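You operate a simulated robot arm through the tools that you are given. There is no shell and no other tool.

The job below is to be done with a simulated two-armed robot. You get a single attempt, and the scene is never put back.

JOB
Wipe up the spill on the side worktop with the dishcloth and put it back.

The check looks at the end state, three seconds after you hand in, the way a careful person would. Anything else that was tipped, shoved, dropped, spilled or broken makes it a failure.

ROBOT AND FRAMES
Two 6-joint arms with two-finger grippers on one trunk, on a base that drives. Base frame: it is fixed to the floor where the robot stands at the start and does not move with it; the origin is under the middle of the robot, x ahead of it, y to its left, z up. Units: m, degrees, N and s.
The left shoulder is at the start at [0.07, 0.176, 0.915], the right one opposite. With the tool pointing down near the work surface each hand reaches from about 0.48 to 0.76 m from the robot's upright axis, wherever it stands, measured 20 degrees to its own side. Places, roughly: dishcloth [3.3, -1.6, 0.9]. Payload 2.45 kg a hand.
The tool frame of a hand sits at the grasp point between the pads (the TCP): z along the fingers, y along the line on which they close. The tips reach 0.026 m beyond it. The gripper opens to 0.096 m. The gripper's body begins 0.069 m behind the TCP.
Orientation is that of the tool frame in the base frame, as [roll, pitch, yaw] about the fixed x, y, z axes, in that order (R = Rz(yaw) Ry(pitch) Rx(roll)). With the fingers straight down and closing along the base's y, the tool's x points along the base's -x, its y along +y and its z along -z.

CONTROLS
- The arms move only by the tool arm_command. It takes "left_commands", "right_commands" or both (then of equal length, played together; a hand with none holds still); each is a list of rows, each a list of 7 numbers: the turn, a rotation vector about the tool's x, y, z in units of 4 degrees (1.0 is 4 degrees), then the shift along the tool's x, y, z in units of 50 mm (1.0 is 50 mm), then the opening in per cent of the stroke, from 0 (shut) to 100 (fully open). In form: [[wx, wy, wz, x, y, z, claw], ...]. A call has 1 to 20 rows; each row shifts and turns the commanded pose from where the row before left it, along the tool's axes as they then stand. A call with a number of a shift or a turn outside -1 to 1 is refused whole. Rows are played at 5 a second. More than 0.05 m and 8.6 degrees between two rows, or a gripper value outside its range, and nothing of the call is played. Where a pose cannot be reached the arm comes as near as it can. A force on the tool above 40 N (or 10 N above the force at the start of the call, whichever is more), or a blocked arm, ends the call early, and 0.2 s more pass. The fingers move at their own pace and stop on an object; they squeeze with about 31 N. The grip force told is the motor's: it shows also when the fingers shut on nothing. Time passes only in rows, and 0.2 s behind the last, so rows that do not move let the fingers close. It gives the time, the measured TCP pose, the force on the tool (base axes), the opening and the grip force at its end, in the units of the frame above (readings bear some noise), with the torque about the TCP (base axes, N m) and any sound that the robot's microphone picked up.
- Cameras (640 x 400 px; columns grow to the right, rows downward): "scene" is now at [0.1619, -0.0058, 1.2567]; the picture's right is [-0.02, -1.00, 0.00], its down [-0.42, 0.01, -0.91] and it looks along [0.91, -0.02, -0.42] (base axes); focal length 266 px, centre (320, 200). "left" rides on the left gripper at [0.082, -0.003, -0.098] in its tool frame; the picture's right is [0.04, 1.00, 0.00], its down [-0.73, 0.03, -0.68] and it looks along [-0.68, 0.03, 0.73] (tool axes); focal length 256 px, centre (320, 200). "right" rides on the right gripper at [0.082, 0.003, -0.098] in its tool frame; the picture's right is [-0.04, 1.00, 0.00], its down [-0.73, -0.03, -0.68] and it looks along [-0.68, -0.03, 0.73] (tool axes); focal length 256 px, centre (320, 200). There is no depth. A picture from a camera that has moved, and an enlarged one, comes with that camera's place and axes in the base frame and with its lens. The place of the scene camera against the robot may be out by one fixed shift of up to 0.025 m in any direction.
- grab_frame(camera): a new picture of that camera. No time passes.
- raise_lower(by): slides the trunk up (or, below 0, down) by that many m; the arms and the scene camera ride with it, the base frame stays. It gives what a move gives, with no picture.
- steer(legs): drives the robot by 1 to 6 legs, each [ahead, left, turn to the left] in m, m and degrees, along the robot's own axes; the way and the turn of a leg run together, so that a leg with both is an arc; at most 1.5 m and 180 degrees a leg. The arms and the cameras ride along, it lands a little off, and it stops where it bumps. It gives what a move gives.
- aim_head(pan, tilt): turns the head with the scene camera to pan (to the left, within 86 degrees either way) and tilt (down, from -29 to 69), counted from straight ahead of the robot. It gives what a move gives.
- inspect(camera, box): a new picture of the part [left, top, right, bottom] of that camera's present view, enlarged. No time passes.
- close_job(): hands the job in; it is judged then, once.

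Places have to be worked out from the pictures, the camera data and where the tool is seen. Open the grippers and draw the arms clear of the work before you hand the job in, unless the task says otherwise.

The tools are called after ">>>" by a JSON object that holds its "fn" and its "kwargs". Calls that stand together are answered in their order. arm_command: Moves the arms, as the interface text tells. Its arguments: {"type":"object","properties":{"left_commands":{"type":"array","items":{"type":"array","items":{"type":"number"}}},"right_commands":{"type":"array","items":{"type":"array","items":{"type":"number"}}}},"required":[]} The other tools are called the same way: raise_lower (by) slides the trunk up or down; steer (legs) drives the base; aim_head (pan, tilt) turns the head that bears the scene camera; grab_frame (camera) takes a picture; inspect (camera, box) takes an enlarged picture of a part of a camera's view; close_job () hands the job in.

At the start:

```text
time_s: 0.0
left_eef_pos: [0.5729, 0.2948, 1.072]
left_tool_rot: [-179.8, 0.0, -180.0]
left_contact_force: [0.7, -0.4, 1.0]
left_wrist_torque: [0.03, -0.02, -0.01]
left_finger_gap: 0.0961
left_grasp_force: 0.1
right_eef_pos: [0.6061, -0.2673, 1.0248]
right_tool_rot: [180.0, 0.0, -179.9]
right_contact_force: [0.4, -0.3, -0.2]
right_wrist_torque: [0.04, 0.01, -0.01]
right_finger_gap: 0.0958
right_grasp_force: 0.1
trunk travel left (down, up): [-0.4, 0.44]
robot x, y, heading: [0.0026, -0.002, 0.1]
head pan, tilt: [-1.1, 24.6]
```

scene: 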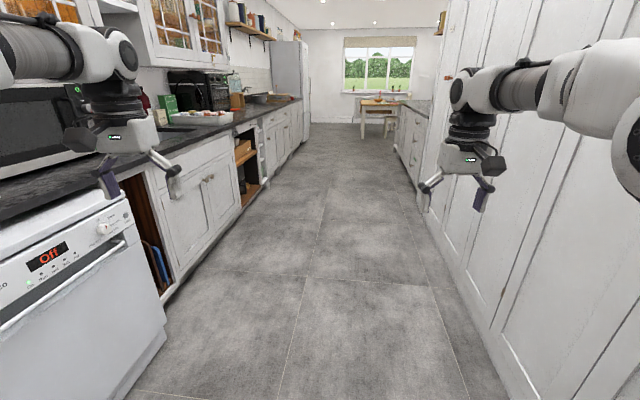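
right: 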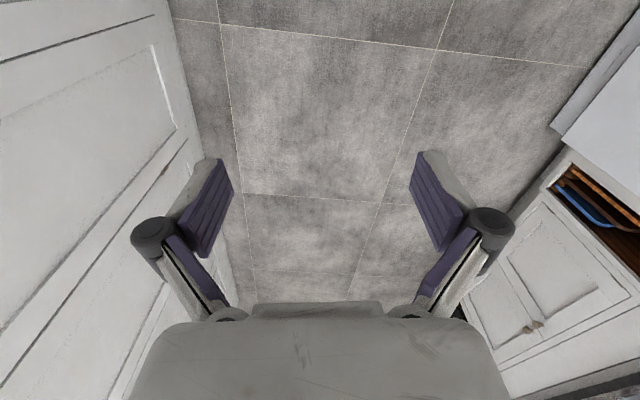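
left: 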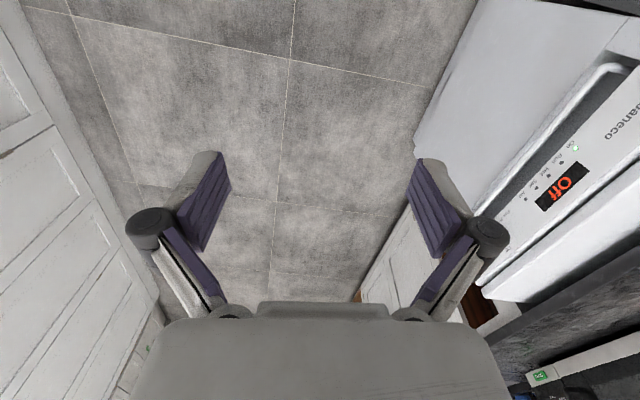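

The pictures show a galley kitchen, with the side worktop on the right further ahead, beyond the tall cupboards. I'll zoom in on it first.

>>> {"fn": "inspect", "kwargs": {"camera": "scene", "box": [340, 70, 460, 150]}}

>>> {"fn": "inspect", "kwargs": {"camera": "scene", "box": [140, 60, 320, 180]}}

```text
5.00 times, centred on (400, 110) of scene
camera zoom: at [0.1619, -0.0058, 1.2567], right [-0.02, -1.0, 0.0], down [-0.42, 0.01, -0.91], along [0.91, -0.02, -0.42], focal length 1331 px, centre (-80, 650)
```

zoom: 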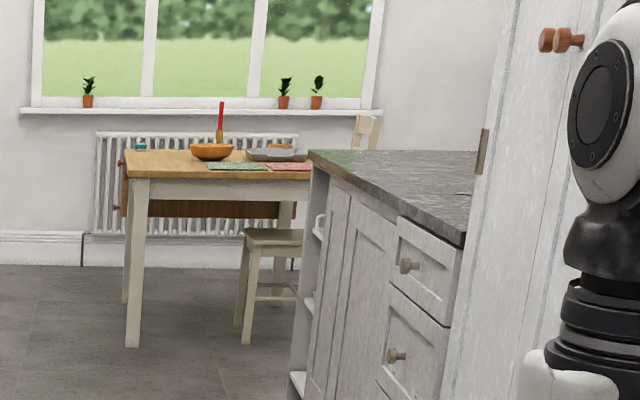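

```text
3.33 times, centred on (230, 120) of scene
camera zoom: at [0.1619, -0.0058, 1.2567], right [-0.02, -1.0, 0.0], down [-0.42, 0.01, -0.91], along [0.91, -0.02, -0.42], focal length 888 px, centre (620, 467)
```

zoom: 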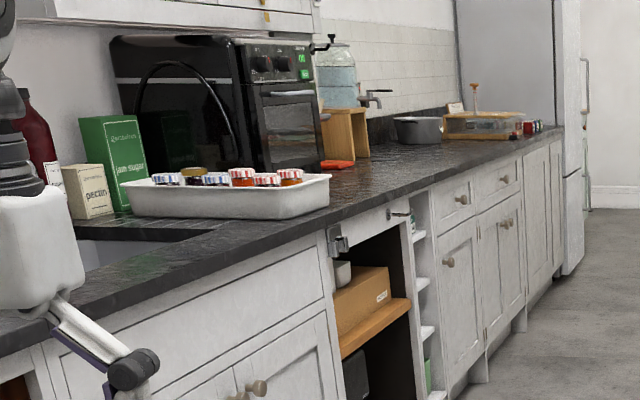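

The side worktop lies ahead on the right, and the room runs about 8–9° to the right of my heading. I'll turn slightly, drive along the aisle and then look at it with the head panned right.

>>> {"fn": "steer", "kwargs": {"legs": [[0, 0, -8.5], [1.5, 0, 0]]}}

>>> {"fn": "aim_head", "kwargs": {"pan": -40, "tilt": 25}}

>>> {"fn": "grab_frame", "kwargs": {"camera": "scene"}}

```text
time_s: 7.8
left_eef_pos: [2.0484, -0.0145, 1.0718]
left_tool_rot: [-179.8, -0.1, 171.2]
left_contact_force: [0.9, -0.2, -0.5]
left_wrist_torque: [-0.03, 0.02, 0.03]
left_finger_gap: 0.0959
left_grasp_force: 0.0
right_eef_pos: [1.9957, -0.5751, 1.0248]
right_tool_rot: [180.0, 0.0, 171.1]
right_contact_force: [0.0, -0.1, -0.3]
right_wrist_torque: [0.02, 0.05, 0.0]
right_finger_gap: 0.0959
right_grasp_force: 0.0
trunk travel left (down, up): [-0.4, 0.44]
robot x, y, heading: [1.4374, -0.2182, -8.9]
head pan, tilt: [-1.1, 24.6]
```

```text
time_s: 8.9
left_eef_pos: [2.0486, -0.014, 1.0718]
left_tool_rot: [-179.8, 0.0, 171.2]
left_contact_force: [0.2, 0.0, 0.1]
left_wrist_torque: [0.01, -0.02, 0.01]
left_finger_gap: 0.0959
left_grasp_force: 0.0
right_eef_pos: [1.9954, -0.575, 1.0243]
right_tool_rot: [180.0, 0.0, 171.2]
right_contact_force: [0.6, 0.4, -0.2]
right_wrist_torque: [0.0, -0.01, -0.02]
right_finger_gap: 0.0958
right_grasp_force: 0.0
trunk travel left (down, up): [-0.4, 0.44]
robot x, y, heading: [1.4371, -0.2199, -9.0]
head pan, tilt: [-40.0, 25.0]
```

```text
taken
camera scene: at [1.5676, -0.2997, 1.2561], right [-0.75, -0.66, 0.0], down [-0.28, 0.32, -0.91], along [0.6, -0.68, -0.42], focal length 266 px, centre (320, 200)
```

scene: 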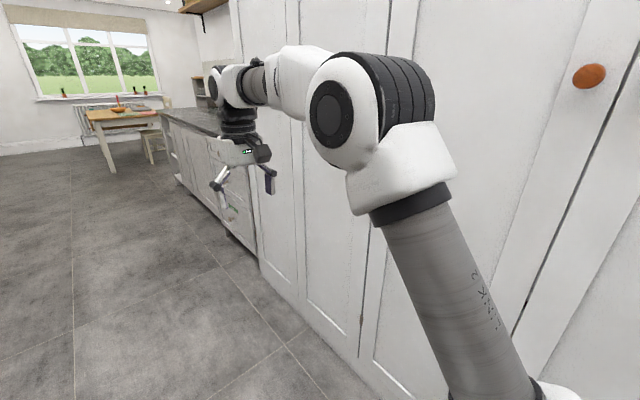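

The tall cupboards still hide the worktop from here. I'll drive about another 1.2 m along the aisle, keeping slightly left, and look again.

>>> {"fn": "steer", "kwargs": {"legs": [[1.2, 0.1, 0]]}}

>>> {"fn": "aim_head", "kwargs": {"pan": -60, "tilt": 25}}

>>> {"fn": "grab_frame", "kwargs": {"camera": "scene"}}

```text
time_s: 15.0
left_eef_pos: [3.2492, -0.0752, 1.0734]
left_tool_rot: [-179.8, 0.1, 172.2]
left_contact_force: [-0.2, 0.3, 0.5]
left_wrist_torque: [0.0, -0.01, 0.0]
left_finger_gap: 0.096
left_grasp_force: 0.1
right_eef_pos: [3.2049, -0.6366, 1.0241]
right_tool_rot: [179.9, -0.1, 172.2]
right_contact_force: [-0.3, 0.1, -0.2]
right_wrist_torque: [0.01, 0.01, 0.02]
right_finger_gap: 0.096
right_grasp_force: 0.0
trunk travel left (down, up): [-0.4, 0.44]
robot x, y, heading: [2.6444, -0.2891, -7.6]
head pan, tilt: [-40.0, 25.0]
```

```text
time_s: 15.8
left_eef_pos: [3.2489, -0.0745, 1.0727]
left_tool_rot: [-179.8, 0.1, 172.2]
left_contact_force: [-0.2, 0.0, -0.3]
left_wrist_torque: [-0.04, 0.01, 0.0]
left_finger_gap: 0.096
left_grasp_force: 0.0
right_eef_pos: [3.2053, -0.6362, 1.0254]
right_tool_rot: [-180.0, 0.0, 172.2]
right_contact_force: [0.1, -0.7, 0.7]
right_wrist_torque: [-0.01, 0.0, 0.01]
right_finger_gap: 0.0957
right_grasp_force: 0.1
trunk travel left (down, up): [-0.4, 0.44]
robot x, y, heading: [2.6432, -0.2894, -7.7]
head pan, tilt: [-60.0, 25.0]
```

```text
taken
camera scene: at [2.7453, -0.3853, 1.2561], right [-0.93, -0.38, 0.0], down [-0.16, 0.39, -0.91], along [0.34, -0.84, -0.42], focal length 266 px, centre (320, 200)
```

scene: 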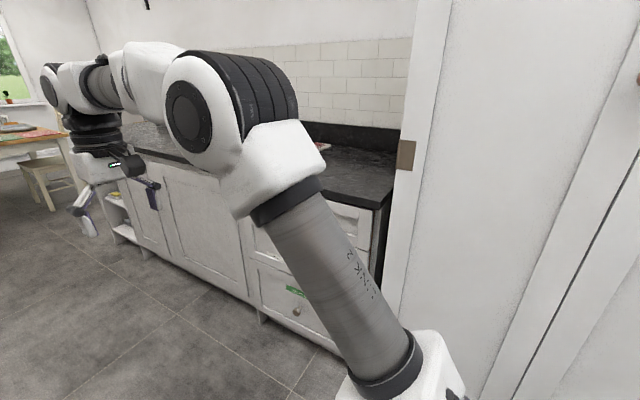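

The right arm blocks most of the view of the worktop. I'll raise the trunk so the hands ride well above worktop height, drive on to about x=3.3 and turn to face it; my axis is about 0.83 m from the edge, so the hands should stay clear.

>>> {"fn": "raise_lower", "kwargs": {"by": 0.3}}

>>> {"fn": "steer", "kwargs": {"legs": [[0.65, 0, 0], [0, 0, -90]]}}

>>> {"fn": "aim_head", "kwargs": {"pan": 0, "tilt": 40}}

>>> {"fn": "grab_frame", "kwargs": {"camera": "scene"}}

```text
time_s: 18.8
left_eef_pos: [3.2489, -0.0749, 1.3723]
left_tool_rot: [-179.8, 0.0, 172.2]
left_contact_force: [0.2, 0.6, 0.2]
left_wrist_torque: [0.0, -0.03, 0.03]
left_finger_gap: 0.0962
left_grasp_force: 0.0
right_eef_pos: [3.2038, -0.6359, 1.3248]
right_tool_rot: [-180.0, 0.0, 172.2]
right_contact_force: [0.5, -0.5, 0.0]
right_wrist_torque: [0.03, -0.03, 0.0]
right_finger_gap: 0.0959
right_grasp_force: 0.0
trunk travel left (down, up): [-0.7, 0.14]
robot x, y, heading: [2.6406, -0.2886, -7.8]
head pan, tilt: [-60.0, 25.0]
```

```text
time_s: 26.3
left_eef_pos: [3.4833, -0.9945, 1.3734]
left_tool_rot: [-179.9, 0.0, 80.7]
left_contact_force: [0.6, -0.8, -0.4]
left_wrist_torque: [-0.01, 0.01, -0.01]
left_finger_gap: 0.0959
left_grasp_force: 0.1
right_eef_pos: [2.9217, -0.9362, 1.3256]
right_tool_rot: [-180.0, 0.1, 80.7]
right_contact_force: [0.3, -0.3, -0.2]
right_wrist_torque: [0.01, -0.03, -0.01]
right_finger_gap: 0.0961
right_grasp_force: 0.0
trunk travel left (down, up): [-0.7, 0.14]
robot x, y, heading: [3.2834, -0.3799, -99.7]
head pan, tilt: [-60.0, 25.0]
```

```text
time_s: 27.6
left_eef_pos: [3.4826, -0.9941, 1.3725]
left_tool_rot: [-179.7, 0.0, 80.8]
left_contact_force: [0.5, 0.7, -1.4]
left_wrist_torque: [0.01, -0.01, -0.01]
left_finger_gap: 0.0961
left_grasp_force: 0.0
right_eef_pos: [2.9224, -0.9361, 1.3241]
right_tool_rot: [180.0, 0.0, 80.7]
right_contact_force: [0.7, -0.2, 0.7]
right_wrist_torque: [0.02, 0.01, 0.02]
right_finger_gap: 0.0961
right_grasp_force: 0.0
trunk travel left (down, up): [-0.7, 0.14]
robot x, y, heading: [3.2839, -0.3818, -99.1]
head pan, tilt: [0.0, 40.0]
```

```text
taken
camera scene: at [3.2817, -0.5191, 1.5328], right [-0.99, 0.16, 0.0], down [0.1, 0.63, -0.77], along [-0.12, -0.76, -0.64], focal length 266 px, centre (320, 200)
```

scene: 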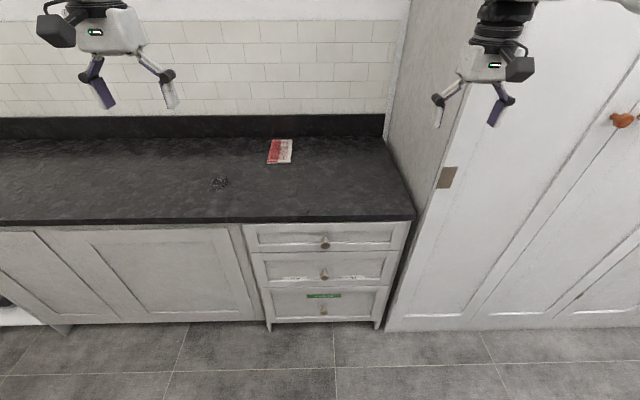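

The worktop is in view: a red and white folded cloth near the back, and something shiny near (218,183) that may be the spill. I'll zoom in on both and pan left to see the rest of the top.

>>> {"fn": "inspect", "kwargs": {"camera": "scene", "box": [180, 125, 320, 212]}}

>>> {"fn": "inspect", "kwargs": {"camera": "scene", "box": [0, 100, 200, 225]}}

>>> {"fn": "inspect", "kwargs": {"camera": "scene", "box": [240, 130, 420, 240]}}

>>> {"fn": "aim_head", "kwargs": {"pan": 35, "tilt": 35}}

>>> {"fn": "grab_frame", "kwargs": {"camera": "scene"}}

```text
4.57 times, centred on (250, 168) of scene
camera zoom: at [3.2817, -0.5191, 1.5328], right [-0.99, 0.16, 0.0], down [0.1, 0.63, -0.77], along [-0.12, -0.76, -0.64], focal length 1217 px, centre (640, 344)
```

zoom: 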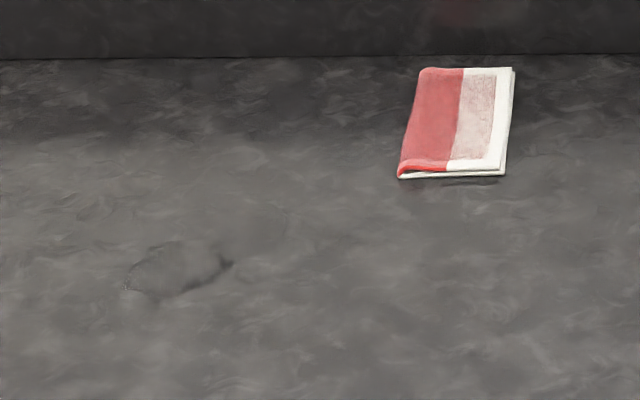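

```text
3.20 times, centred on (100, 162) of scene
camera zoom: at [3.2817, -0.5191, 1.5328], right [-0.99, 0.16, 0.0], down [0.1, 0.63, -0.77], along [-0.12, -0.76, -0.64], focal length 852 px, centre (1024, 320)
```

zoom: 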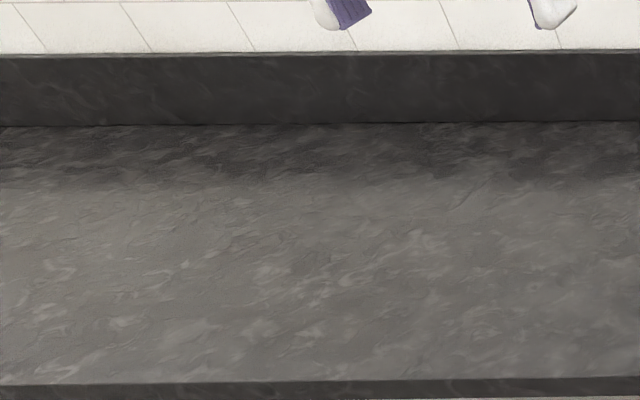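

```text
3.56 times, centred on (330, 185) of scene
camera zoom: at [3.2817, -0.5191, 1.5328], right [-0.99, 0.16, 0.0], down [0.1, 0.63, -0.77], along [-0.12, -0.76, -0.64], focal length 947 px, centre (284, 253)
```

zoom: 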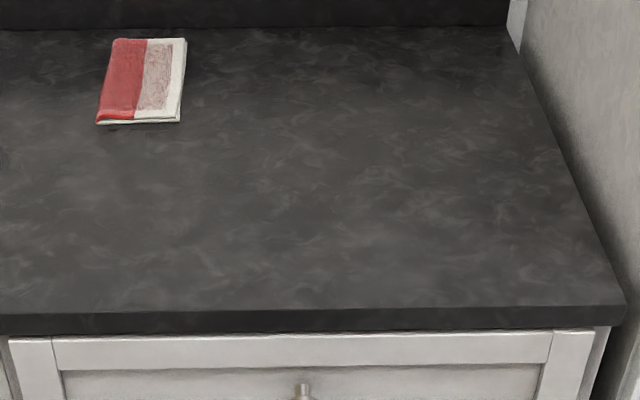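

```text
time_s: 28.6
left_eef_pos: [3.483, -0.9953, 1.372]
left_tool_rot: [-179.8, 0.1, 80.7]
left_contact_force: [0.1, -0.9, -0.1]
left_wrist_torque: [0.02, 0.01, -0.01]
left_finger_gap: 0.0961
left_grasp_force: 0.0
right_eef_pos: [2.9207, -0.9354, 1.3253]
right_tool_rot: [179.9, 0.0, 80.7]
right_contact_force: [0.1, 0.9, 0.0]
right_wrist_torque: [0.05, -0.01, -0.02]
right_finger_gap: 0.0959
right_grasp_force: 0.0
trunk travel left (down, up): [-0.7, 0.14]
robot x, y, heading: [3.2845, -0.3795, -99.4]
head pan, tilt: [35.0, 35.0]
```

```text
taken
camera scene: at [3.3337, -0.5147, 1.5403], right [-0.9, -0.43, 0.0], down [-0.25, 0.52, -0.82], along [0.35, -0.74, -0.57], focal length 266 px, centre (320, 200)
```

scene: 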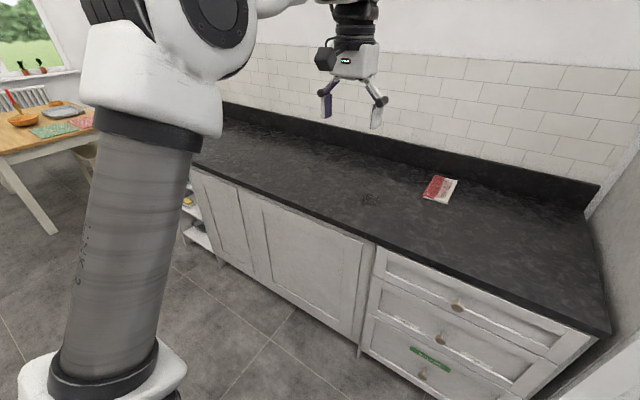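

The cloth lies at about [3.29, -1.64] and there's a small clear puddle around [3.54, -1.43]; the rest of the top looks bare. I'll look straight down to see how close my base can get to the worktop edge, and I'll zoom in on the spill again.

>>> {"fn": "inspect", "kwargs": {"camera": "scene", "box": [330, 170, 470, 258]}}

>>> {"fn": "aim_head", "kwargs": {"pan": 0, "tilt": 69}}

>>> {"fn": "grab_frame", "kwargs": {"camera": "scene"}}

```text
4.55 times, centred on (400, 214) of scene
camera zoom: at [3.3337, -0.5147, 1.5403], right [-0.9, -0.43, 0.0], down [-0.25, 0.52, -0.82], along [0.35, -0.74, -0.57], focal length 1210 px, centre (-44, 136)
```

zoom: 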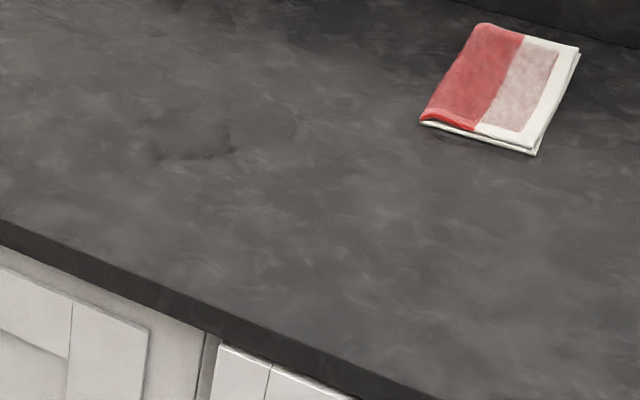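

```text
time_s: 29.6
left_eef_pos: [3.4838, -0.9946, 1.3728]
left_tool_rot: [-179.9, 0.0, 80.8]
left_contact_force: [0.6, -0.4, -0.2]
left_wrist_torque: [0.02, 0.0, -0.01]
left_finger_gap: 0.0959
left_grasp_force: 0.0
right_eef_pos: [2.9213, -0.9361, 1.3255]
right_tool_rot: [-179.9, 0.1, 80.7]
right_contact_force: [-0.5, 0.3, 0.0]
right_wrist_torque: [0.0, 0.03, -0.02]
right_finger_gap: 0.0963
right_grasp_force: 0.0
trunk travel left (down, up): [-0.7, 0.14]
robot x, y, heading: [3.2832, -0.3821, -99.4]
head pan, tilt: [0.0, 68.8]
```

```text
taken
camera scene: at [3.2866, -0.4905, 1.4967], right [-0.99, 0.16, 0.0], down [0.15, 0.92, -0.36], along [-0.06, -0.36, -0.93], focal length 266 px, centre (320, 200)
```

scene: 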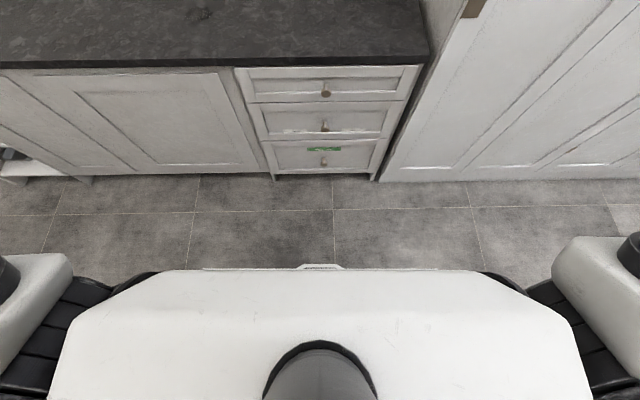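

The base front reaches about 0.28 m ahead of my axis, so there's room to drive in about 0.48 m. First I'll draw the right hand back and inward so it clears the tall cupboard, then check that arm with the head.

>>> {"fn": "arm_command", "kwargs": {"right_commands": [[0, 0, 0, 0.75, 0.5, 0, 100], [0, 0, 0, 0.75, 0.5, 0, 100], [0, 0, 0, 0.75, 0.5, 0, 100], [0, 0, 0, 0.75, 0.5, 0, 100]]}}

>>> {"fn": "aim_head", "kwargs": {"pan": -60, "tilt": 40}}

>>> {"fn": "grab_frame", "kwargs": {"camera": "scene"}}

```text
time_s: 30.6
left_eef_pos: [3.4855, -0.9931, 1.3723]
left_tool_rot: [-179.7, 0.1, 80.7]
left_contact_force: [0.6, -0.4, -0.5]
left_wrist_torque: [-0.02, 0.02, 0.02]
left_finger_gap: 0.0959
left_grasp_force: 0.1
right_eef_pos: [3.045, -0.8243, 1.3213]
right_tool_rot: [-179.9, -0.1, 80.7]
right_contact_force: [-0.1, -0.6, 0.4]
right_wrist_torque: [0.01, 0.04, 0.01]
right_finger_gap: 0.0958
right_grasp_force: 0.1
right hand out of reach, approached as far as the arm can: row 4
trunk travel left (down, up): [-0.7, 0.14]
robot x, y, heading: [3.2864, -0.3811, -99.4]
head pan, tilt: [0.0, 68.8]
```

```text
time_s: 31.9
left_eef_pos: [3.4824, -0.9946, 1.3737]
left_tool_rot: [-179.8, 0.1, 80.8]
left_contact_force: [1.0, 0.7, -0.6]
left_wrist_torque: [0.02, -0.02, 0.0]
left_finger_gap: 0.096
left_grasp_force: 0.1
right_eef_pos: [3.0445, -0.824, 1.3204]
right_tool_rot: [180.0, -0.3, 80.7]
right_contact_force: [0.0, 0.8, -0.3]
right_wrist_torque: [0.0, 0.02, 0.01]
right_finger_gap: 0.0959
right_grasp_force: 0.0
trunk travel left (down, up): [-0.7, 0.14]
robot x, y, heading: [3.2873, -0.3792, -99.4]
head pan, tilt: [-60.0, 40.0]
```

```text
taken
camera scene: at [3.2162, -0.4655, 1.5327], right [-0.35, 0.94, 0.0], down [0.6, 0.23, -0.77], along [-0.72, -0.27, -0.64], focal length 266 px, centre (320, 200)
```

scene: 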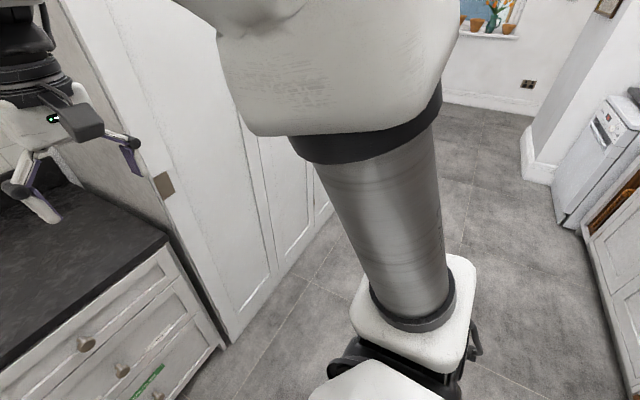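

The right elbow sits at about 0.31 m right and 0.22 m ahead, so a 0.15 m shift to the left keeps it clear of the tall cupboard. I'll square up to the worktop, go left and drive in part of the way, then look again.

>>> {"fn": "steer", "kwargs": {"legs": [[0, 0.15, 1.5], [0.35, 0, 0]]}}

>>> {"fn": "aim_head", "kwargs": {"pan": 0, "tilt": 50}}

>>> {"fn": "grab_frame", "kwargs": {"camera": "scene"}}

>>> {"fn": "grab_frame", "kwargs": {"camera": "left"}}

```text
time_s: 35.1
left_eef_pos: [3.5993, -1.3483, 1.3746]
left_tool_rot: [-179.9, 0.1, 81.8]
left_contact_force: [-0.3, 0.2, -0.2]
left_wrist_torque: [-0.02, -0.02, 0.01]
left_finger_gap: 0.0962
left_grasp_force: 0.0
right_eef_pos: [3.157, -1.1871, 1.3212]
right_tool_rot: [180.0, -0.1, 81.8]
right_contact_force: [0.0, -0.6, -0.3]
right_wrist_torque: [0.01, 0.02, -0.02]
right_finger_gap: 0.0961
right_grasp_force: 0.1
trunk travel left (down, up): [-0.7, 0.14]
robot x, y, heading: [3.3898, -0.7428, -98.1]
head pan, tilt: [-60.0, 40.0]
```

```text
time_s: 36.4
left_eef_pos: [3.5993, -1.3506, 1.3724]
left_tool_rot: [-179.7, 0.0, 81.8]
left_contact_force: [0.2, -0.4, 0.5]
left_wrist_torque: [0.01, -0.03, -0.01]
left_finger_gap: 0.0958
left_grasp_force: 0.2
right_eef_pos: [3.157, -1.19, 1.3209]
right_tool_rot: [-180.0, -0.3, 81.8]
right_contact_force: [0.4, -0.2, -0.1]
right_wrist_torque: [0.02, 0.06, -0.01]
right_finger_gap: 0.0961
right_grasp_force: 0.1
trunk travel left (down, up): [-0.7, 0.14]
robot x, y, heading: [3.3877, -0.7414, -98.4]
head pan, tilt: [0.0, 50.0]
```

```text
taken
camera scene: at [3.3898, -0.8716, 1.5186], right [-0.99, 0.14, 0.0], down [0.11, 0.76, -0.64], along [-0.09, -0.64, -0.77], focal length 266 px, centre (320, 200)
```

scene: 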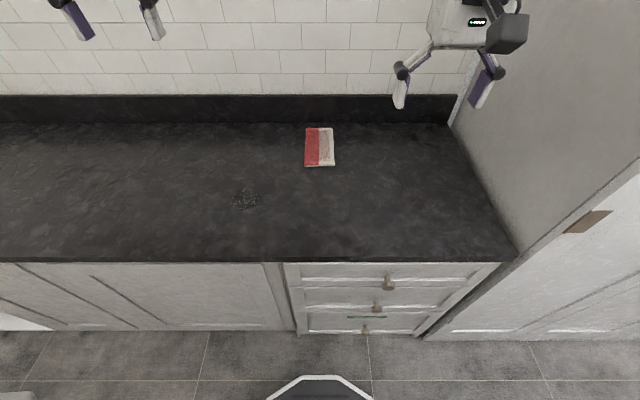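

```text
taken
camera left: at [3.6082, -1.2689, 1.471], right [0.99, -0.1, 0.0], down [-0.07, -0.73, 0.68], along [-0.07, -0.67, -0.73], focal length 256 px, centre (320, 200)
```

left: 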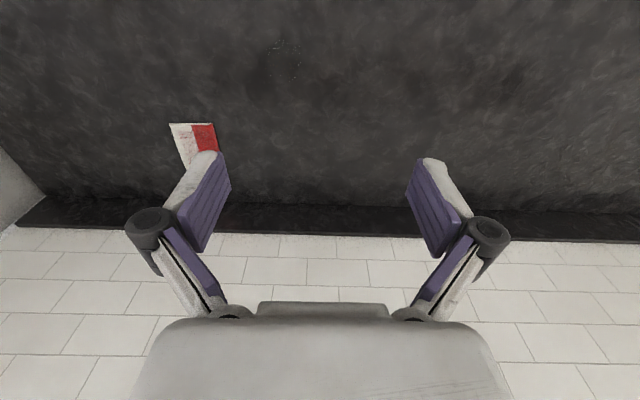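

The front plate of my base is visible at the bottom, with about 0.18 m left to the cabinets. I'll zoom in on the cloth and the spill from here to get accurate sizes.

>>> {"fn": "inspect", "kwargs": {"camera": "scene", "box": [280, 110, 360, 160]}}

>>> {"fn": "inspect", "kwargs": {"camera": "scene", "box": [200, 170, 296, 230]}}

>>> {"fn": "inspect", "kwargs": {"camera": "left", "box": [140, 10, 340, 135]}}

>>> {"fn": "grab_frame", "kwargs": {"camera": "right"}}

```text
8.00 times, centred on (320, 135) of scene
camera zoom: at [3.3898, -0.8716, 1.5186], right [-0.99, 0.14, 0.0], down [0.11, 0.76, -0.64], along [-0.09, -0.64, -0.77], focal length 2130 px, centre (320, 720)
```

zoom: 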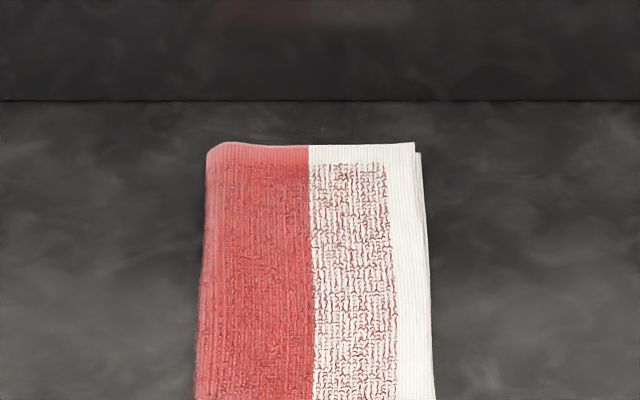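

```text
6.67 times, centred on (248, 200) of scene
camera zoom: at [3.3898, -0.8716, 1.5186], right [-0.99, 0.14, 0.0], down [0.11, 0.76, -0.64], along [-0.09, -0.64, -0.77], focal length 1775 px, centre (800, 200)
```

zoom: 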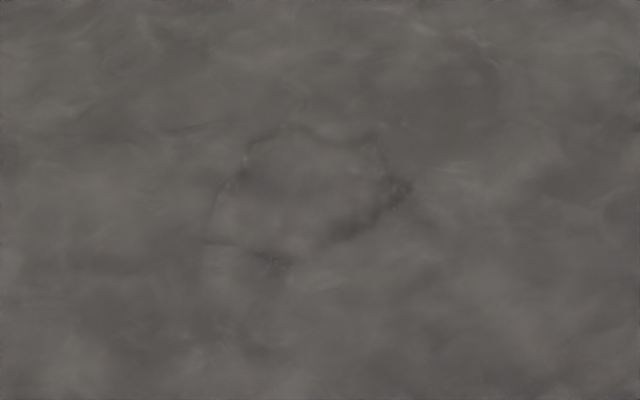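

```text
3.20 times, centred on (240, 72) of left
camera zoom: at [3.6082, -1.2689, 1.471], right [0.99, -0.1, 0.0], down [-0.07, -0.73, 0.68], along [-0.07, -0.67, -0.73], focal length 819 px, centre (576, 608)
```

zoom: 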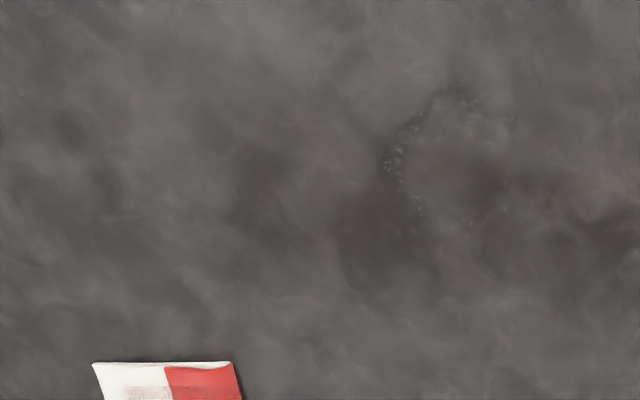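

```text
taken
camera right: at [3.1716, -1.1108, 1.4179], right [0.98, -0.18, 0.0], down [-0.13, -0.72, 0.68], along [-0.12, -0.67, -0.74], focal length 256 px, centre (320, 200)
```

right: 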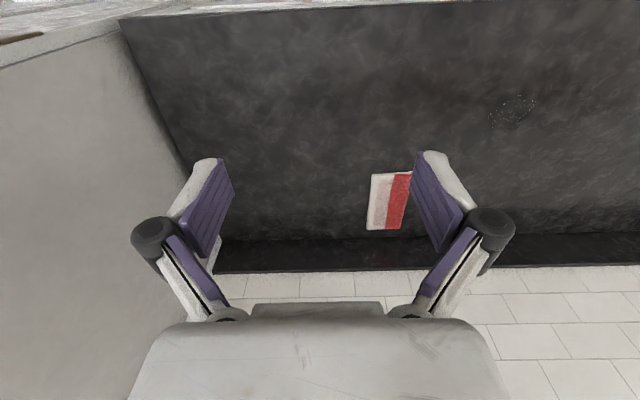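

The spill is a clear film about 9 × 9 cm, centred near [3.52, -1.41]. The cloth is about 10 × 21 cm with its near edge at about y=-1.51, slightly wider than my gripper opens. I'll ease closer, turning a little to the right so the left shoulder leads, lower the trunk and check.

>>> {"fn": "steer", "kwargs": {"legs": [[0.11, -0.05, -8]]}}

>>> {"fn": "raise_lower", "kwargs": {"by": -0.12}}

>>> {"fn": "grab_frame", "kwargs": {"camera": "scene"}}

>>> {"fn": "grab_frame", "kwargs": {"camera": "left"}}

```text
time_s: 37.7
left_eef_pos: [3.4421, -1.4686, 1.3746]
left_tool_rot: [-179.6, 0.1, 73.7]
left_contact_force: [0.2, 0.3, 0.8]
left_wrist_torque: [-0.01, 0.01, -0.01]
left_finger_gap: 0.0957
left_grasp_force: 0.1
right_eef_pos: [3.0264, -1.2464, 1.3207]
right_tool_rot: [-179.8, 0.0, 73.8]
right_contact_force: [-0.2, -0.9, -1.1]
right_wrist_torque: [0.01, -0.01, 0.02]
right_finger_gap: 0.096
right_grasp_force: 0.1
trunk travel left (down, up): [-0.7, 0.14]
robot x, y, heading: [3.316, -0.8347, -106.3]
head pan, tilt: [0.0, 50.0]
```

```text
time_s: 39.2
left_eef_pos: [3.4399, -1.4675, 1.2534]
left_tool_rot: [-179.7, 0.0, 73.8]
left_contact_force: [0.5, 0.2, 0.5]
left_wrist_torque: [-0.02, 0.0, -0.01]
left_finger_gap: 0.096
left_grasp_force: 0.0
right_eef_pos: [3.0251, -1.2488, 1.2008]
right_tool_rot: [-179.9, -0.1, 73.8]
right_contact_force: [-0.2, -1.0, -0.4]
right_wrist_torque: [-0.04, 0.02, 0.0]
right_finger_gap: 0.0961
right_grasp_force: 0.0
trunk travel left (down, up): [-0.58, 0.26]
robot x, y, heading: [3.3199, -0.8359, -106.3]
head pan, tilt: [0.0, 50.0]
```

```text
taken
camera scene: at [3.3011, -0.9629, 1.3987], right [-0.96, 0.28, 0.0], down [0.21, 0.74, -0.64], along [-0.18, -0.62, -0.77], focal length 266 px, centre (320, 200)
```

scene: 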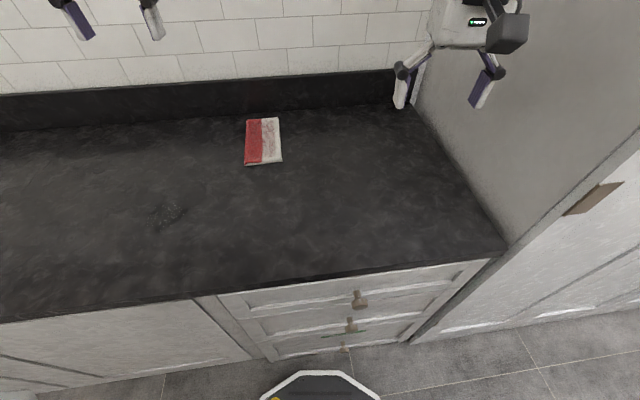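

```text
taken
camera left: at [3.4615, -1.3893, 1.3514], right [0.97, -0.24, 0.0], down [-0.17, -0.71, 0.68], along [-0.17, -0.66, -0.73], focal length 256 px, centre (320, 200)
```

left: 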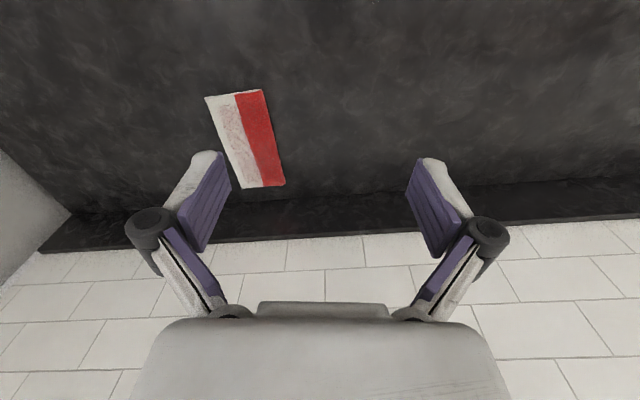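

There's about 0.1 m left to the cabinets, so I'm close enough. I'll zoom in on the cloth with the left wrist camera to get its thickness and corner positions.

>>> {"fn": "inspect", "kwargs": {"camera": "left", "box": [180, 70, 340, 170]}}

>>> {"fn": "inspect", "kwargs": {"camera": "scene", "box": [210, 100, 322, 170]}}

>>> {"fn": "inspect", "kwargs": {"camera": "scene", "box": [110, 170, 238, 250]}}

```text
4.00 times, centred on (260, 120) of left
camera zoom: at [3.4615, -1.3893, 1.3514], right [0.97, -0.24, 0.0], down [-0.17, -0.71, 0.68], along [-0.17, -0.66, -0.73], focal length 1024 px, centre (560, 520)
```

zoom: 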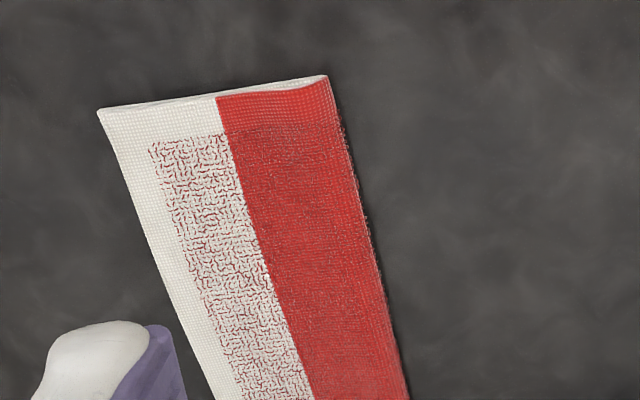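

```text
5.71 times, centred on (266, 135) of scene
camera zoom: at [3.3011, -0.9629, 1.3987], right [-0.96, 0.28, 0.0], down [0.21, 0.74, -0.64], along [-0.18, -0.62, -0.77], focal length 1521 px, centre (629, 571)
```

zoom: 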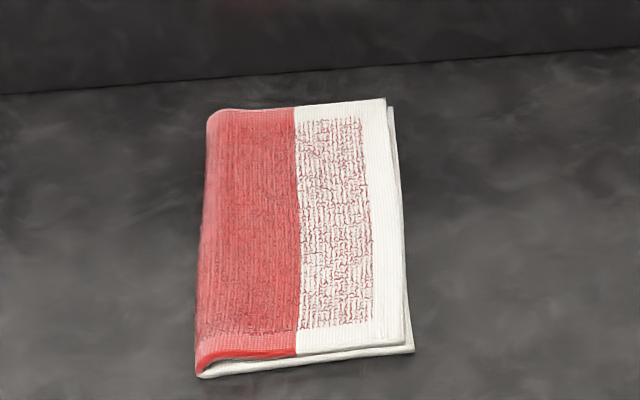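

```text
5.00 times, centred on (174, 210) of scene
camera zoom: at [3.3011, -0.9629, 1.3987], right [-0.96, 0.28, 0.0], down [0.21, 0.74, -0.64], along [-0.18, -0.62, -0.77], focal length 1331 px, centre (1050, 150)
```

zoom: 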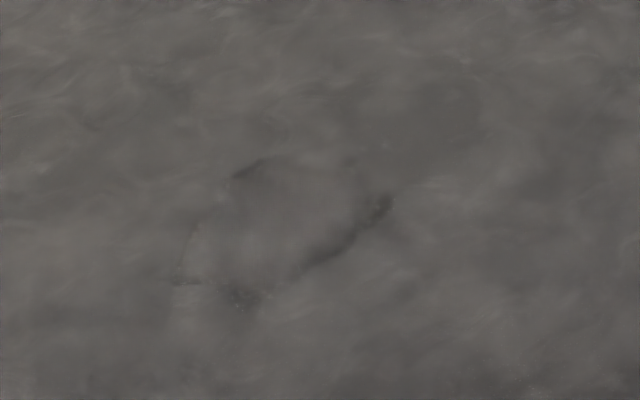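

The cloth is folded book-style and about 1.2 cm thick, centred near [3.266, -1.615] with its long side along about -98°. I'll turn the left hand square to it and move it over the near part, stopping high at z≈1.15.

>>> {"fn": "arm_command", "kwargs": {"left_commands": [[0, 0, -0.683, 0, 0, 0, 60], [0, 0, -0.683, 0, 0, 0, 60], [0, 0, -0.683, 0, 0, 0, 60], [0, 0, 0, -0.584, -0.761, 0.5, 60], [0, 0, 0, -0.584, -0.761, 0.5, 60], [0, 0, 0, -0.584, -0.761, 0.5, 60], [0, 0, 0, -0.584, -0.761, 0.5, 60], [0, 0, 0, 0, 0, 0, 60]]}}

>>> {"fn": "grab_frame", "kwargs": {"camera": "left"}}

>>> {"fn": "grab_frame", "kwargs": {"camera": "scene"}}

```text
refused: row 4 steps farther than a row can; nothing moved
```

```text
taken
camera left: at [3.4615, -1.3893, 1.3514], right [0.97, -0.24, 0.0], down [-0.17, -0.71, 0.68], along [-0.17, -0.66, -0.73], focal length 256 px, centre (320, 200)
```

left: 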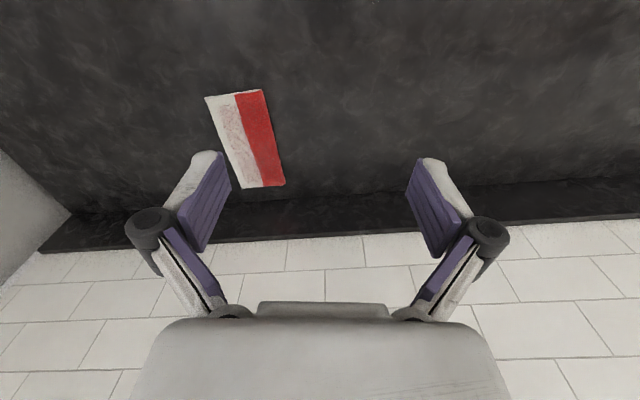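

```text
taken
camera scene: at [3.3011, -0.9629, 1.3987], right [-0.96, 0.28, 0.0], down [0.21, 0.74, -0.64], along [-0.18, -0.62, -0.77], focal length 266 px, centre (320, 200)
```

scene: 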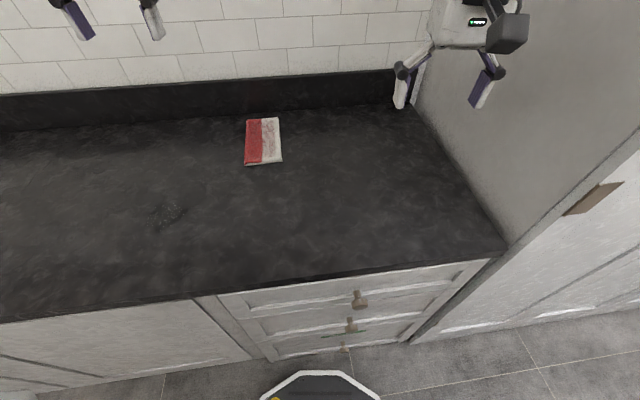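

The call was refused because each row's total shift has to stay under 50 mm. I'll spread the same move over six smaller rows.

>>> {"fn": "arm_command", "kwargs": {"left_commands": [[0, 0, -0.683, 0, 0, 0, 60], [0, 0, -0.683, 0, 0, 0, 60], [0, 0, -0.683, 0, 0, 0, 60], [0, 0, 0, -0.389, -0.507, 0.333, 60], [0, 0, 0, -0.389, -0.507, 0.333, 60], [0, 0, 0, -0.389, -0.507, 0.333, 60], [0, 0, 0, -0.389, -0.507, 0.333, 60], [0, 0, 0, -0.389, -0.507, 0.333, 60], [0, 0, 0, -0.389, -0.507, 0.333, 60], [0, 0, 0, 0, 0, 0, 60]]}}

>>> {"fn": "grab_frame", "kwargs": {"camera": "left"}}

>>> {"fn": "grab_frame", "kwargs": {"camera": "scene"}}

```text
time_s: 41.4
left_eef_pos: [3.2817, -1.5519, 1.1502]
left_tool_rot: [-179.8, 0.0, 82.0]
left_contact_force: [-0.6, -0.5, 1.0]
left_wrist_torque: [-0.04, -0.03, 0.0]
left_finger_gap: 0.0576
left_grasp_force: 0.0
left hand out of reach, approached as far as the arm can: row 9
right_eef_pos: [3.0265, -1.2459, 1.2016]
right_tool_rot: [-180.0, -0.2, 73.8]
right_contact_force: [0.4, -0.3, -0.6]
right_wrist_torque: [-0.02, 0.01, -0.01]
right_finger_gap: 0.0961
right_grasp_force: 0.1
trunk travel left (down, up): [-0.58, 0.26]
robot x, y, heading: [3.3131, -0.8344, -106.1]
head pan, tilt: [0.0, 50.0]
```

```text
taken
camera left: at [3.2903, -1.4702, 1.2486], right [1.0, -0.1, 0.0], down [-0.07, -0.73, 0.68], along [-0.07, -0.68, -0.73], focal length 256 px, centre (320, 200)
```

left: 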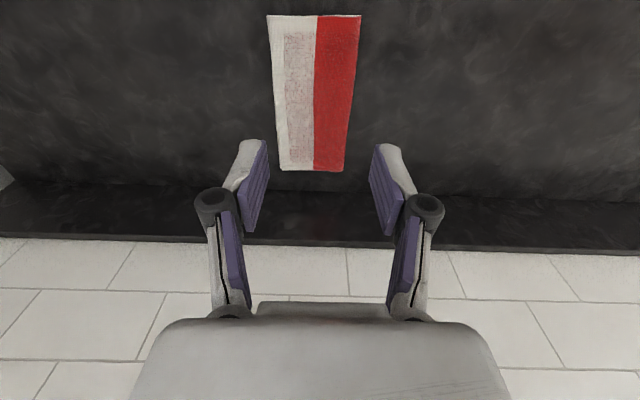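

```text
taken
camera scene: at [3.3015, -0.9615, 1.3988], right [-0.96, 0.28, 0.0], down [0.21, 0.74, -0.64], along [-0.18, -0.62, -0.77], focal length 266 px, centre (320, 200)
```

scene: 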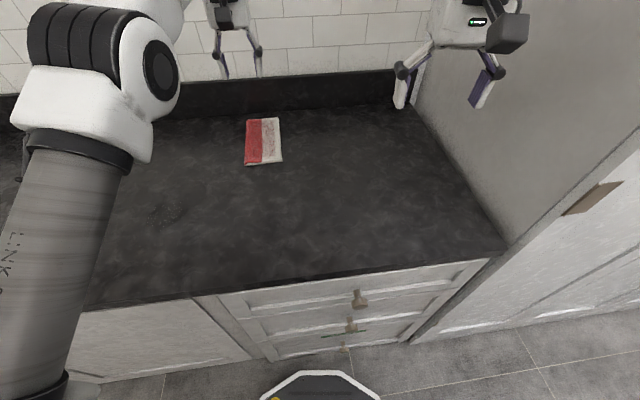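

The arm reached (3.282, -1.552) at z≈1.15, near its limit there, but it should reach further lower down. I'll lower to about z=1.0, still clear of the cloth, and look again.

>>> {"fn": "arm_command", "kwargs": {"left_commands": [[0, 0, 0, 0, 0, 0.6, 60], [0, 0, 0, 0, 0, 0.6, 60], [0, 0, 0, 0, 0, 0.6, 60], [0, 0, 0, 0, 0, 0.6, 60], [0, 0, 0, 0, 0, 0.6, 60], [0, 0, 0, 0, 0, 0, 60]]}}

>>> {"fn": "grab_frame", "kwargs": {"camera": "left"}}

>>> {"fn": "inspect", "kwargs": {"camera": "scene", "box": [170, 60, 362, 180]}}

```text
time_s: 42.8
left_eef_pos: [3.2804, -1.5514, 0.9983]
left_tool_rot: [-179.8, 0.0, 82.0]
left_contact_force: [-0.5, -0.4, -0.2]
left_wrist_torque: [-0.04, 0.02, 0.02]
left_finger_gap: 0.0574
left_grasp_force: 0.0
right_eef_pos: [3.0254, -1.2475, 1.2003]
right_tool_rot: [180.0, 0.0, 73.8]
right_contact_force: [-0.4, -0.2, -0.1]
right_wrist_torque: [0.0, -0.02, 0.03]
right_finger_gap: 0.0959
right_grasp_force: 0.1
trunk travel left (down, up): [-0.58, 0.26]
robot x, y, heading: [3.3161, -0.8356, -106.6]
head pan, tilt: [0.0, 50.0]
```

```text
taken
camera left: at [3.2885, -1.4697, 1.0965], right [1.0, -0.1, 0.0], down [-0.07, -0.73, 0.68], along [-0.07, -0.68, -0.73], focal length 256 px, centre (320, 200)
```

left: 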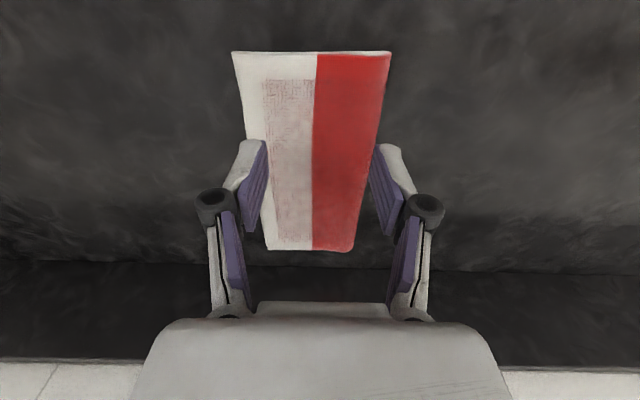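

```text
3.33 times, centred on (266, 120) of scene
camera zoom: at [3.3008, -0.9628, 1.3987], right [-0.96, 0.28, 0.0], down [0.21, 0.74, -0.64], along [-0.18, -0.62, -0.77], focal length 888 px, centre (500, 467)
```

zoom: 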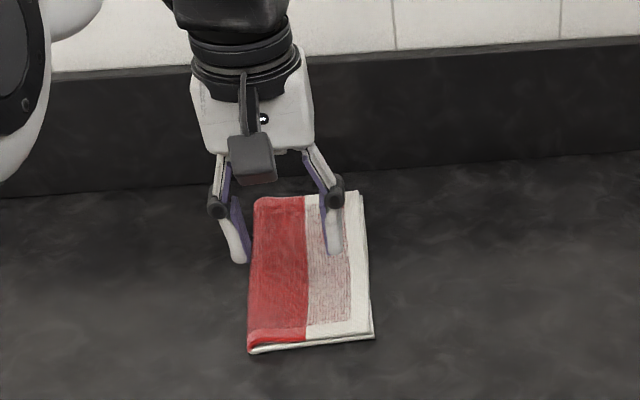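

The two heights agree: cloth top z≈0.91, width about 0.10 m, near edge midpoint (3.279, -1.512), far edge midpoint (3.251, -1.724). I'll check whether the hand can reach further in toward the cloth's middle at this height.

>>> {"fn": "arm_command", "kwargs": {"left_commands": [[0, 0, 0, -0.4, -0.07, 0.2, 60], [0, 0, 0, -0.4, -0.07, 0.2, 60], [0, 0, 0, 0, 0, 0, 60]]}}

```text
time_s: 43.6
left_eef_pos: [3.2659, -1.591, 0.9779]
left_tool_rot: [-179.8, -0.1, 82.0]
left_contact_force: [0.3, 0.9, -1.0]
left_wrist_torque: [-0.02, 0.02, 0.01]
left_finger_gap: 0.0577
left_grasp_force: 0.1
right_eef_pos: [3.0265, -1.2475, 1.2001]
right_tool_rot: [-180.0, -0.1, 73.8]
right_contact_force: [-0.2, 0.3, 0.2]
right_wrist_torque: [-0.03, 0.0, 0.02]
right_finger_gap: 0.0961
right_grasp_force: 0.0
trunk travel left (down, up): [-0.58, 0.26]
robot x, y, heading: [3.3191, -0.8338, -106.1]
head pan, tilt: [0.0, 50.0]
```

The arm reaches (3.266, -1.591) without trouble. I'll go to the cloth's middle and lower until the tips are about 1 cm above it.

>>> {"fn": "arm_command", "kwargs": {"left_commands": [[0, 0, 0, -0.27, -0.05, 0.3, 60], [0, 0, 0, -0.27, -0.05, 0.3, 60], [0, 0, 0, 0, 0, 0, 60]]}}

>>> {"fn": "grab_frame", "kwargs": {"camera": "left"}}

>>> {"fn": "inspect", "kwargs": {"camera": "scene", "box": [190, 80, 350, 180]}}

```text
time_s: 44.4
left_eef_pos: [3.2635, -1.6051, 0.9478]
left_tool_rot: [-179.8, 0.0, 82.0]
left_contact_force: [-0.5, 0.2, 0.5]
left_wrist_torque: [0.01, 0.02, 0.0]
left_finger_gap: 0.0578
left_grasp_force: 0.0
left hand out of reach, approached as far as the arm can: row 1, 2
right_eef_pos: [3.0239, -1.2477, 1.2001]
right_tool_rot: [180.0, -0.2, 73.9]
right_contact_force: [-0.6, 0.4, 0.4]
right_wrist_torque: [0.02, 0.0, 0.0]
right_finger_gap: 0.0959
right_grasp_force: 0.1
trunk travel left (down, up): [-0.58, 0.26]
robot x, y, heading: [3.3166, -0.8379, -106.1]
head pan, tilt: [0.0, 50.0]
```

```text
taken
camera left: at [3.2732, -1.5238, 1.045], right [1.0, -0.1, 0.0], down [-0.07, -0.73, 0.68], along [-0.07, -0.68, -0.73], focal length 256 px, centre (320, 200)
```

left: 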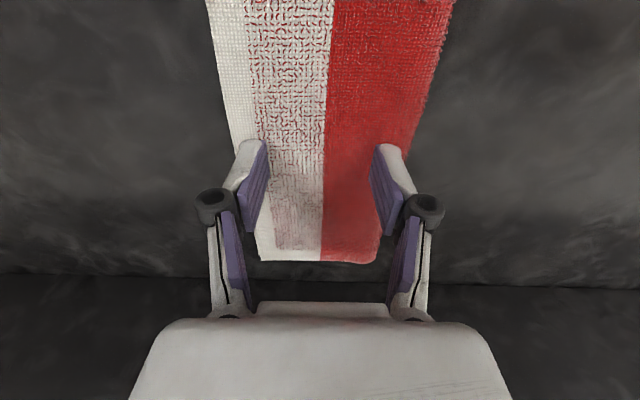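

```text
4.00 times, centred on (270, 130) of scene
camera zoom: at [3.3007, -0.9631, 1.3986], right [-0.96, 0.28, 0.0], down [0.21, 0.74, -0.64], along [-0.18, -0.62, -0.77], focal length 1065 px, centre (520, 480)
```

zoom: 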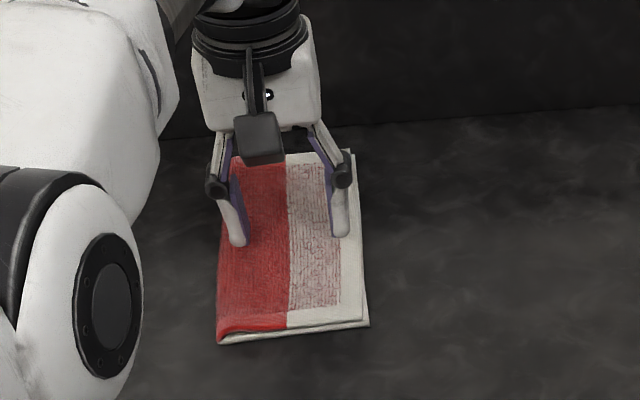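

The reach limit is y≈-1.605, so I'll back off 15 mm to keep some slack. Then I'll creep down toward the cloth while watching the force.

>>> {"fn": "arm_command", "kwargs": {"left_commands": [[0, 0, 0, 0.3, 0, 0, 60], [0, 0, 0, 0, 0, 0.1, 60], [0, 0, 0, 0, 0, 0.06, 60], [0, 0, 0, 0, 0, 0, 60]]}}

>>> {"fn": "arm_command", "kwargs": {"left_commands": [[0, 0, 0, 0, 0, 0.04, 60], [0, 0, 0, 0, 0, 0.04, 60], [0, 0, 0, 0, 0, 0, 60]]}}

```text
time_s: 45.4
left_eef_pos: [3.2659, -1.5894, 0.9393]
left_tool_rot: [-179.8, -0.1, 81.9]
left_contact_force: [1.1, 1.2, 5.2]
left_wrist_torque: [0.06, 0.04, 0.0]
left_finger_gap: 0.058
left_grasp_force: 0.1
right_eef_pos: [3.0253, -1.2476, 1.2006]
right_tool_rot: [180.0, -0.1, 73.8]
right_contact_force: [0.1, 0.3, -0.7]
right_wrist_torque: [0.02, -0.02, -0.01]
right_finger_gap: 0.0959
right_grasp_force: 0.0
trunk travel left (down, up): [-0.58, 0.26]
robot x, y, heading: [3.3173, -0.838, -106.1]
head pan, tilt: [0.0, 50.0]
```

```text
time_s: 46.2
left_eef_pos: [3.267, -1.5875, 0.9363]
left_tool_rot: [-179.8, 0.2, 82.0]
left_contact_force: [-0.2, 0.4, 10.3]
left_wrist_torque: [0.06, 0.01, -0.01]
left_finger_gap: 0.0588
left_grasp_force: 0.1
right_eef_pos: [3.025, -1.247, 1.2019]
right_tool_rot: [-179.9, -0.1, 73.7]
right_contact_force: [-0.4, -0.7, 0.4]
right_wrist_torque: [-0.05, 0.02, 0.04]
right_finger_gap: 0.0962
right_grasp_force: 0.2
trunk travel left (down, up): [-0.58, 0.26]
robot x, y, heading: [3.3155, -0.8352, -106.0]
head pan, tilt: [0.0, 50.0]
```

Contact is at tip height about 0.913, with 10 N now pressing. I'll test whether the cloth gathers between the fingers by closing them slowly while pressed, then look.

>>> {"fn": "arm_command", "kwargs": {"left_commands": [[0, 0, 0, 0, 0, 0, 50], [0, 0, 0, 0, 0, 0, 40], [0, 0, 0, 0, 0, 0, 30], [0, 0, 0, 0, 0, 0, 30]]}}

>>> {"fn": "grab_frame", "kwargs": {"camera": "left"}}

>>> {"fn": "inspect", "kwargs": {"camera": "scene", "box": [190, 80, 350, 180]}}

```text
time_s: 47.2
left_eef_pos: [3.2665, -1.587, 0.9393]
left_tool_rot: [-179.8, 0.4, 82.0]
left_contact_force: [-0.6, -2.2, 24.5]
left_wrist_torque: [-0.04, 0.0, 0.01]
left_finger_gap: 0.0252
left_grasp_force: 0.1
right_eef_pos: [3.0263, -1.2435, 1.202]
right_tool_rot: [180.0, -0.1, 73.8]
right_contact_force: [-0.4, 0.2, 0.4]
right_wrist_torque: [-0.01, -0.03, 0.01]
right_finger_gap: 0.0965
right_grasp_force: 0.0
trunk travel left (down, up): [-0.58, 0.26]
robot x, y, heading: [3.3185, -0.8372, -106.3]
head pan, tilt: [0.0, 50.0]
```

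```text
taken
camera left: at [3.2753, -1.505, 1.0376], right [1.0, -0.1, 0.0], down [-0.07, -0.73, 0.68], along [-0.07, -0.68, -0.73], focal length 256 px, centre (320, 200)
```

left: 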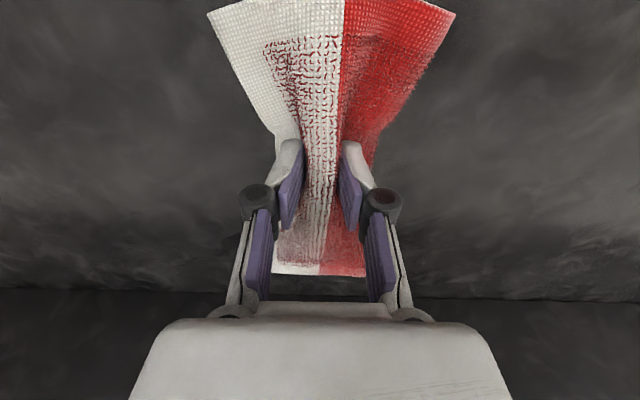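

```text
4.00 times, centred on (270, 130) of scene
camera zoom: at [3.3011, -0.9591, 1.3993], right [-0.96, 0.28, 0.0], down [0.21, 0.73, -0.65], along [-0.18, -0.62, -0.76], focal length 1065 px, centre (520, 480)
```

zoom: 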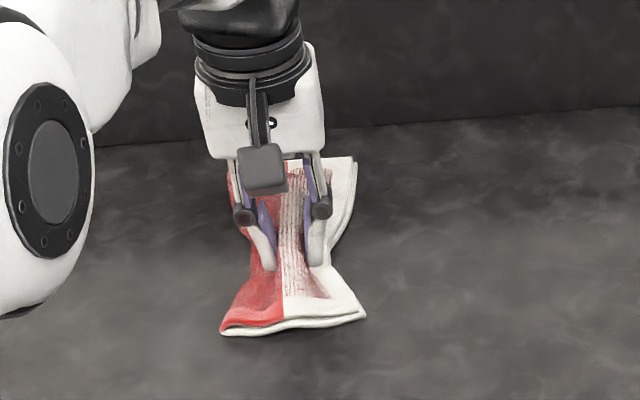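

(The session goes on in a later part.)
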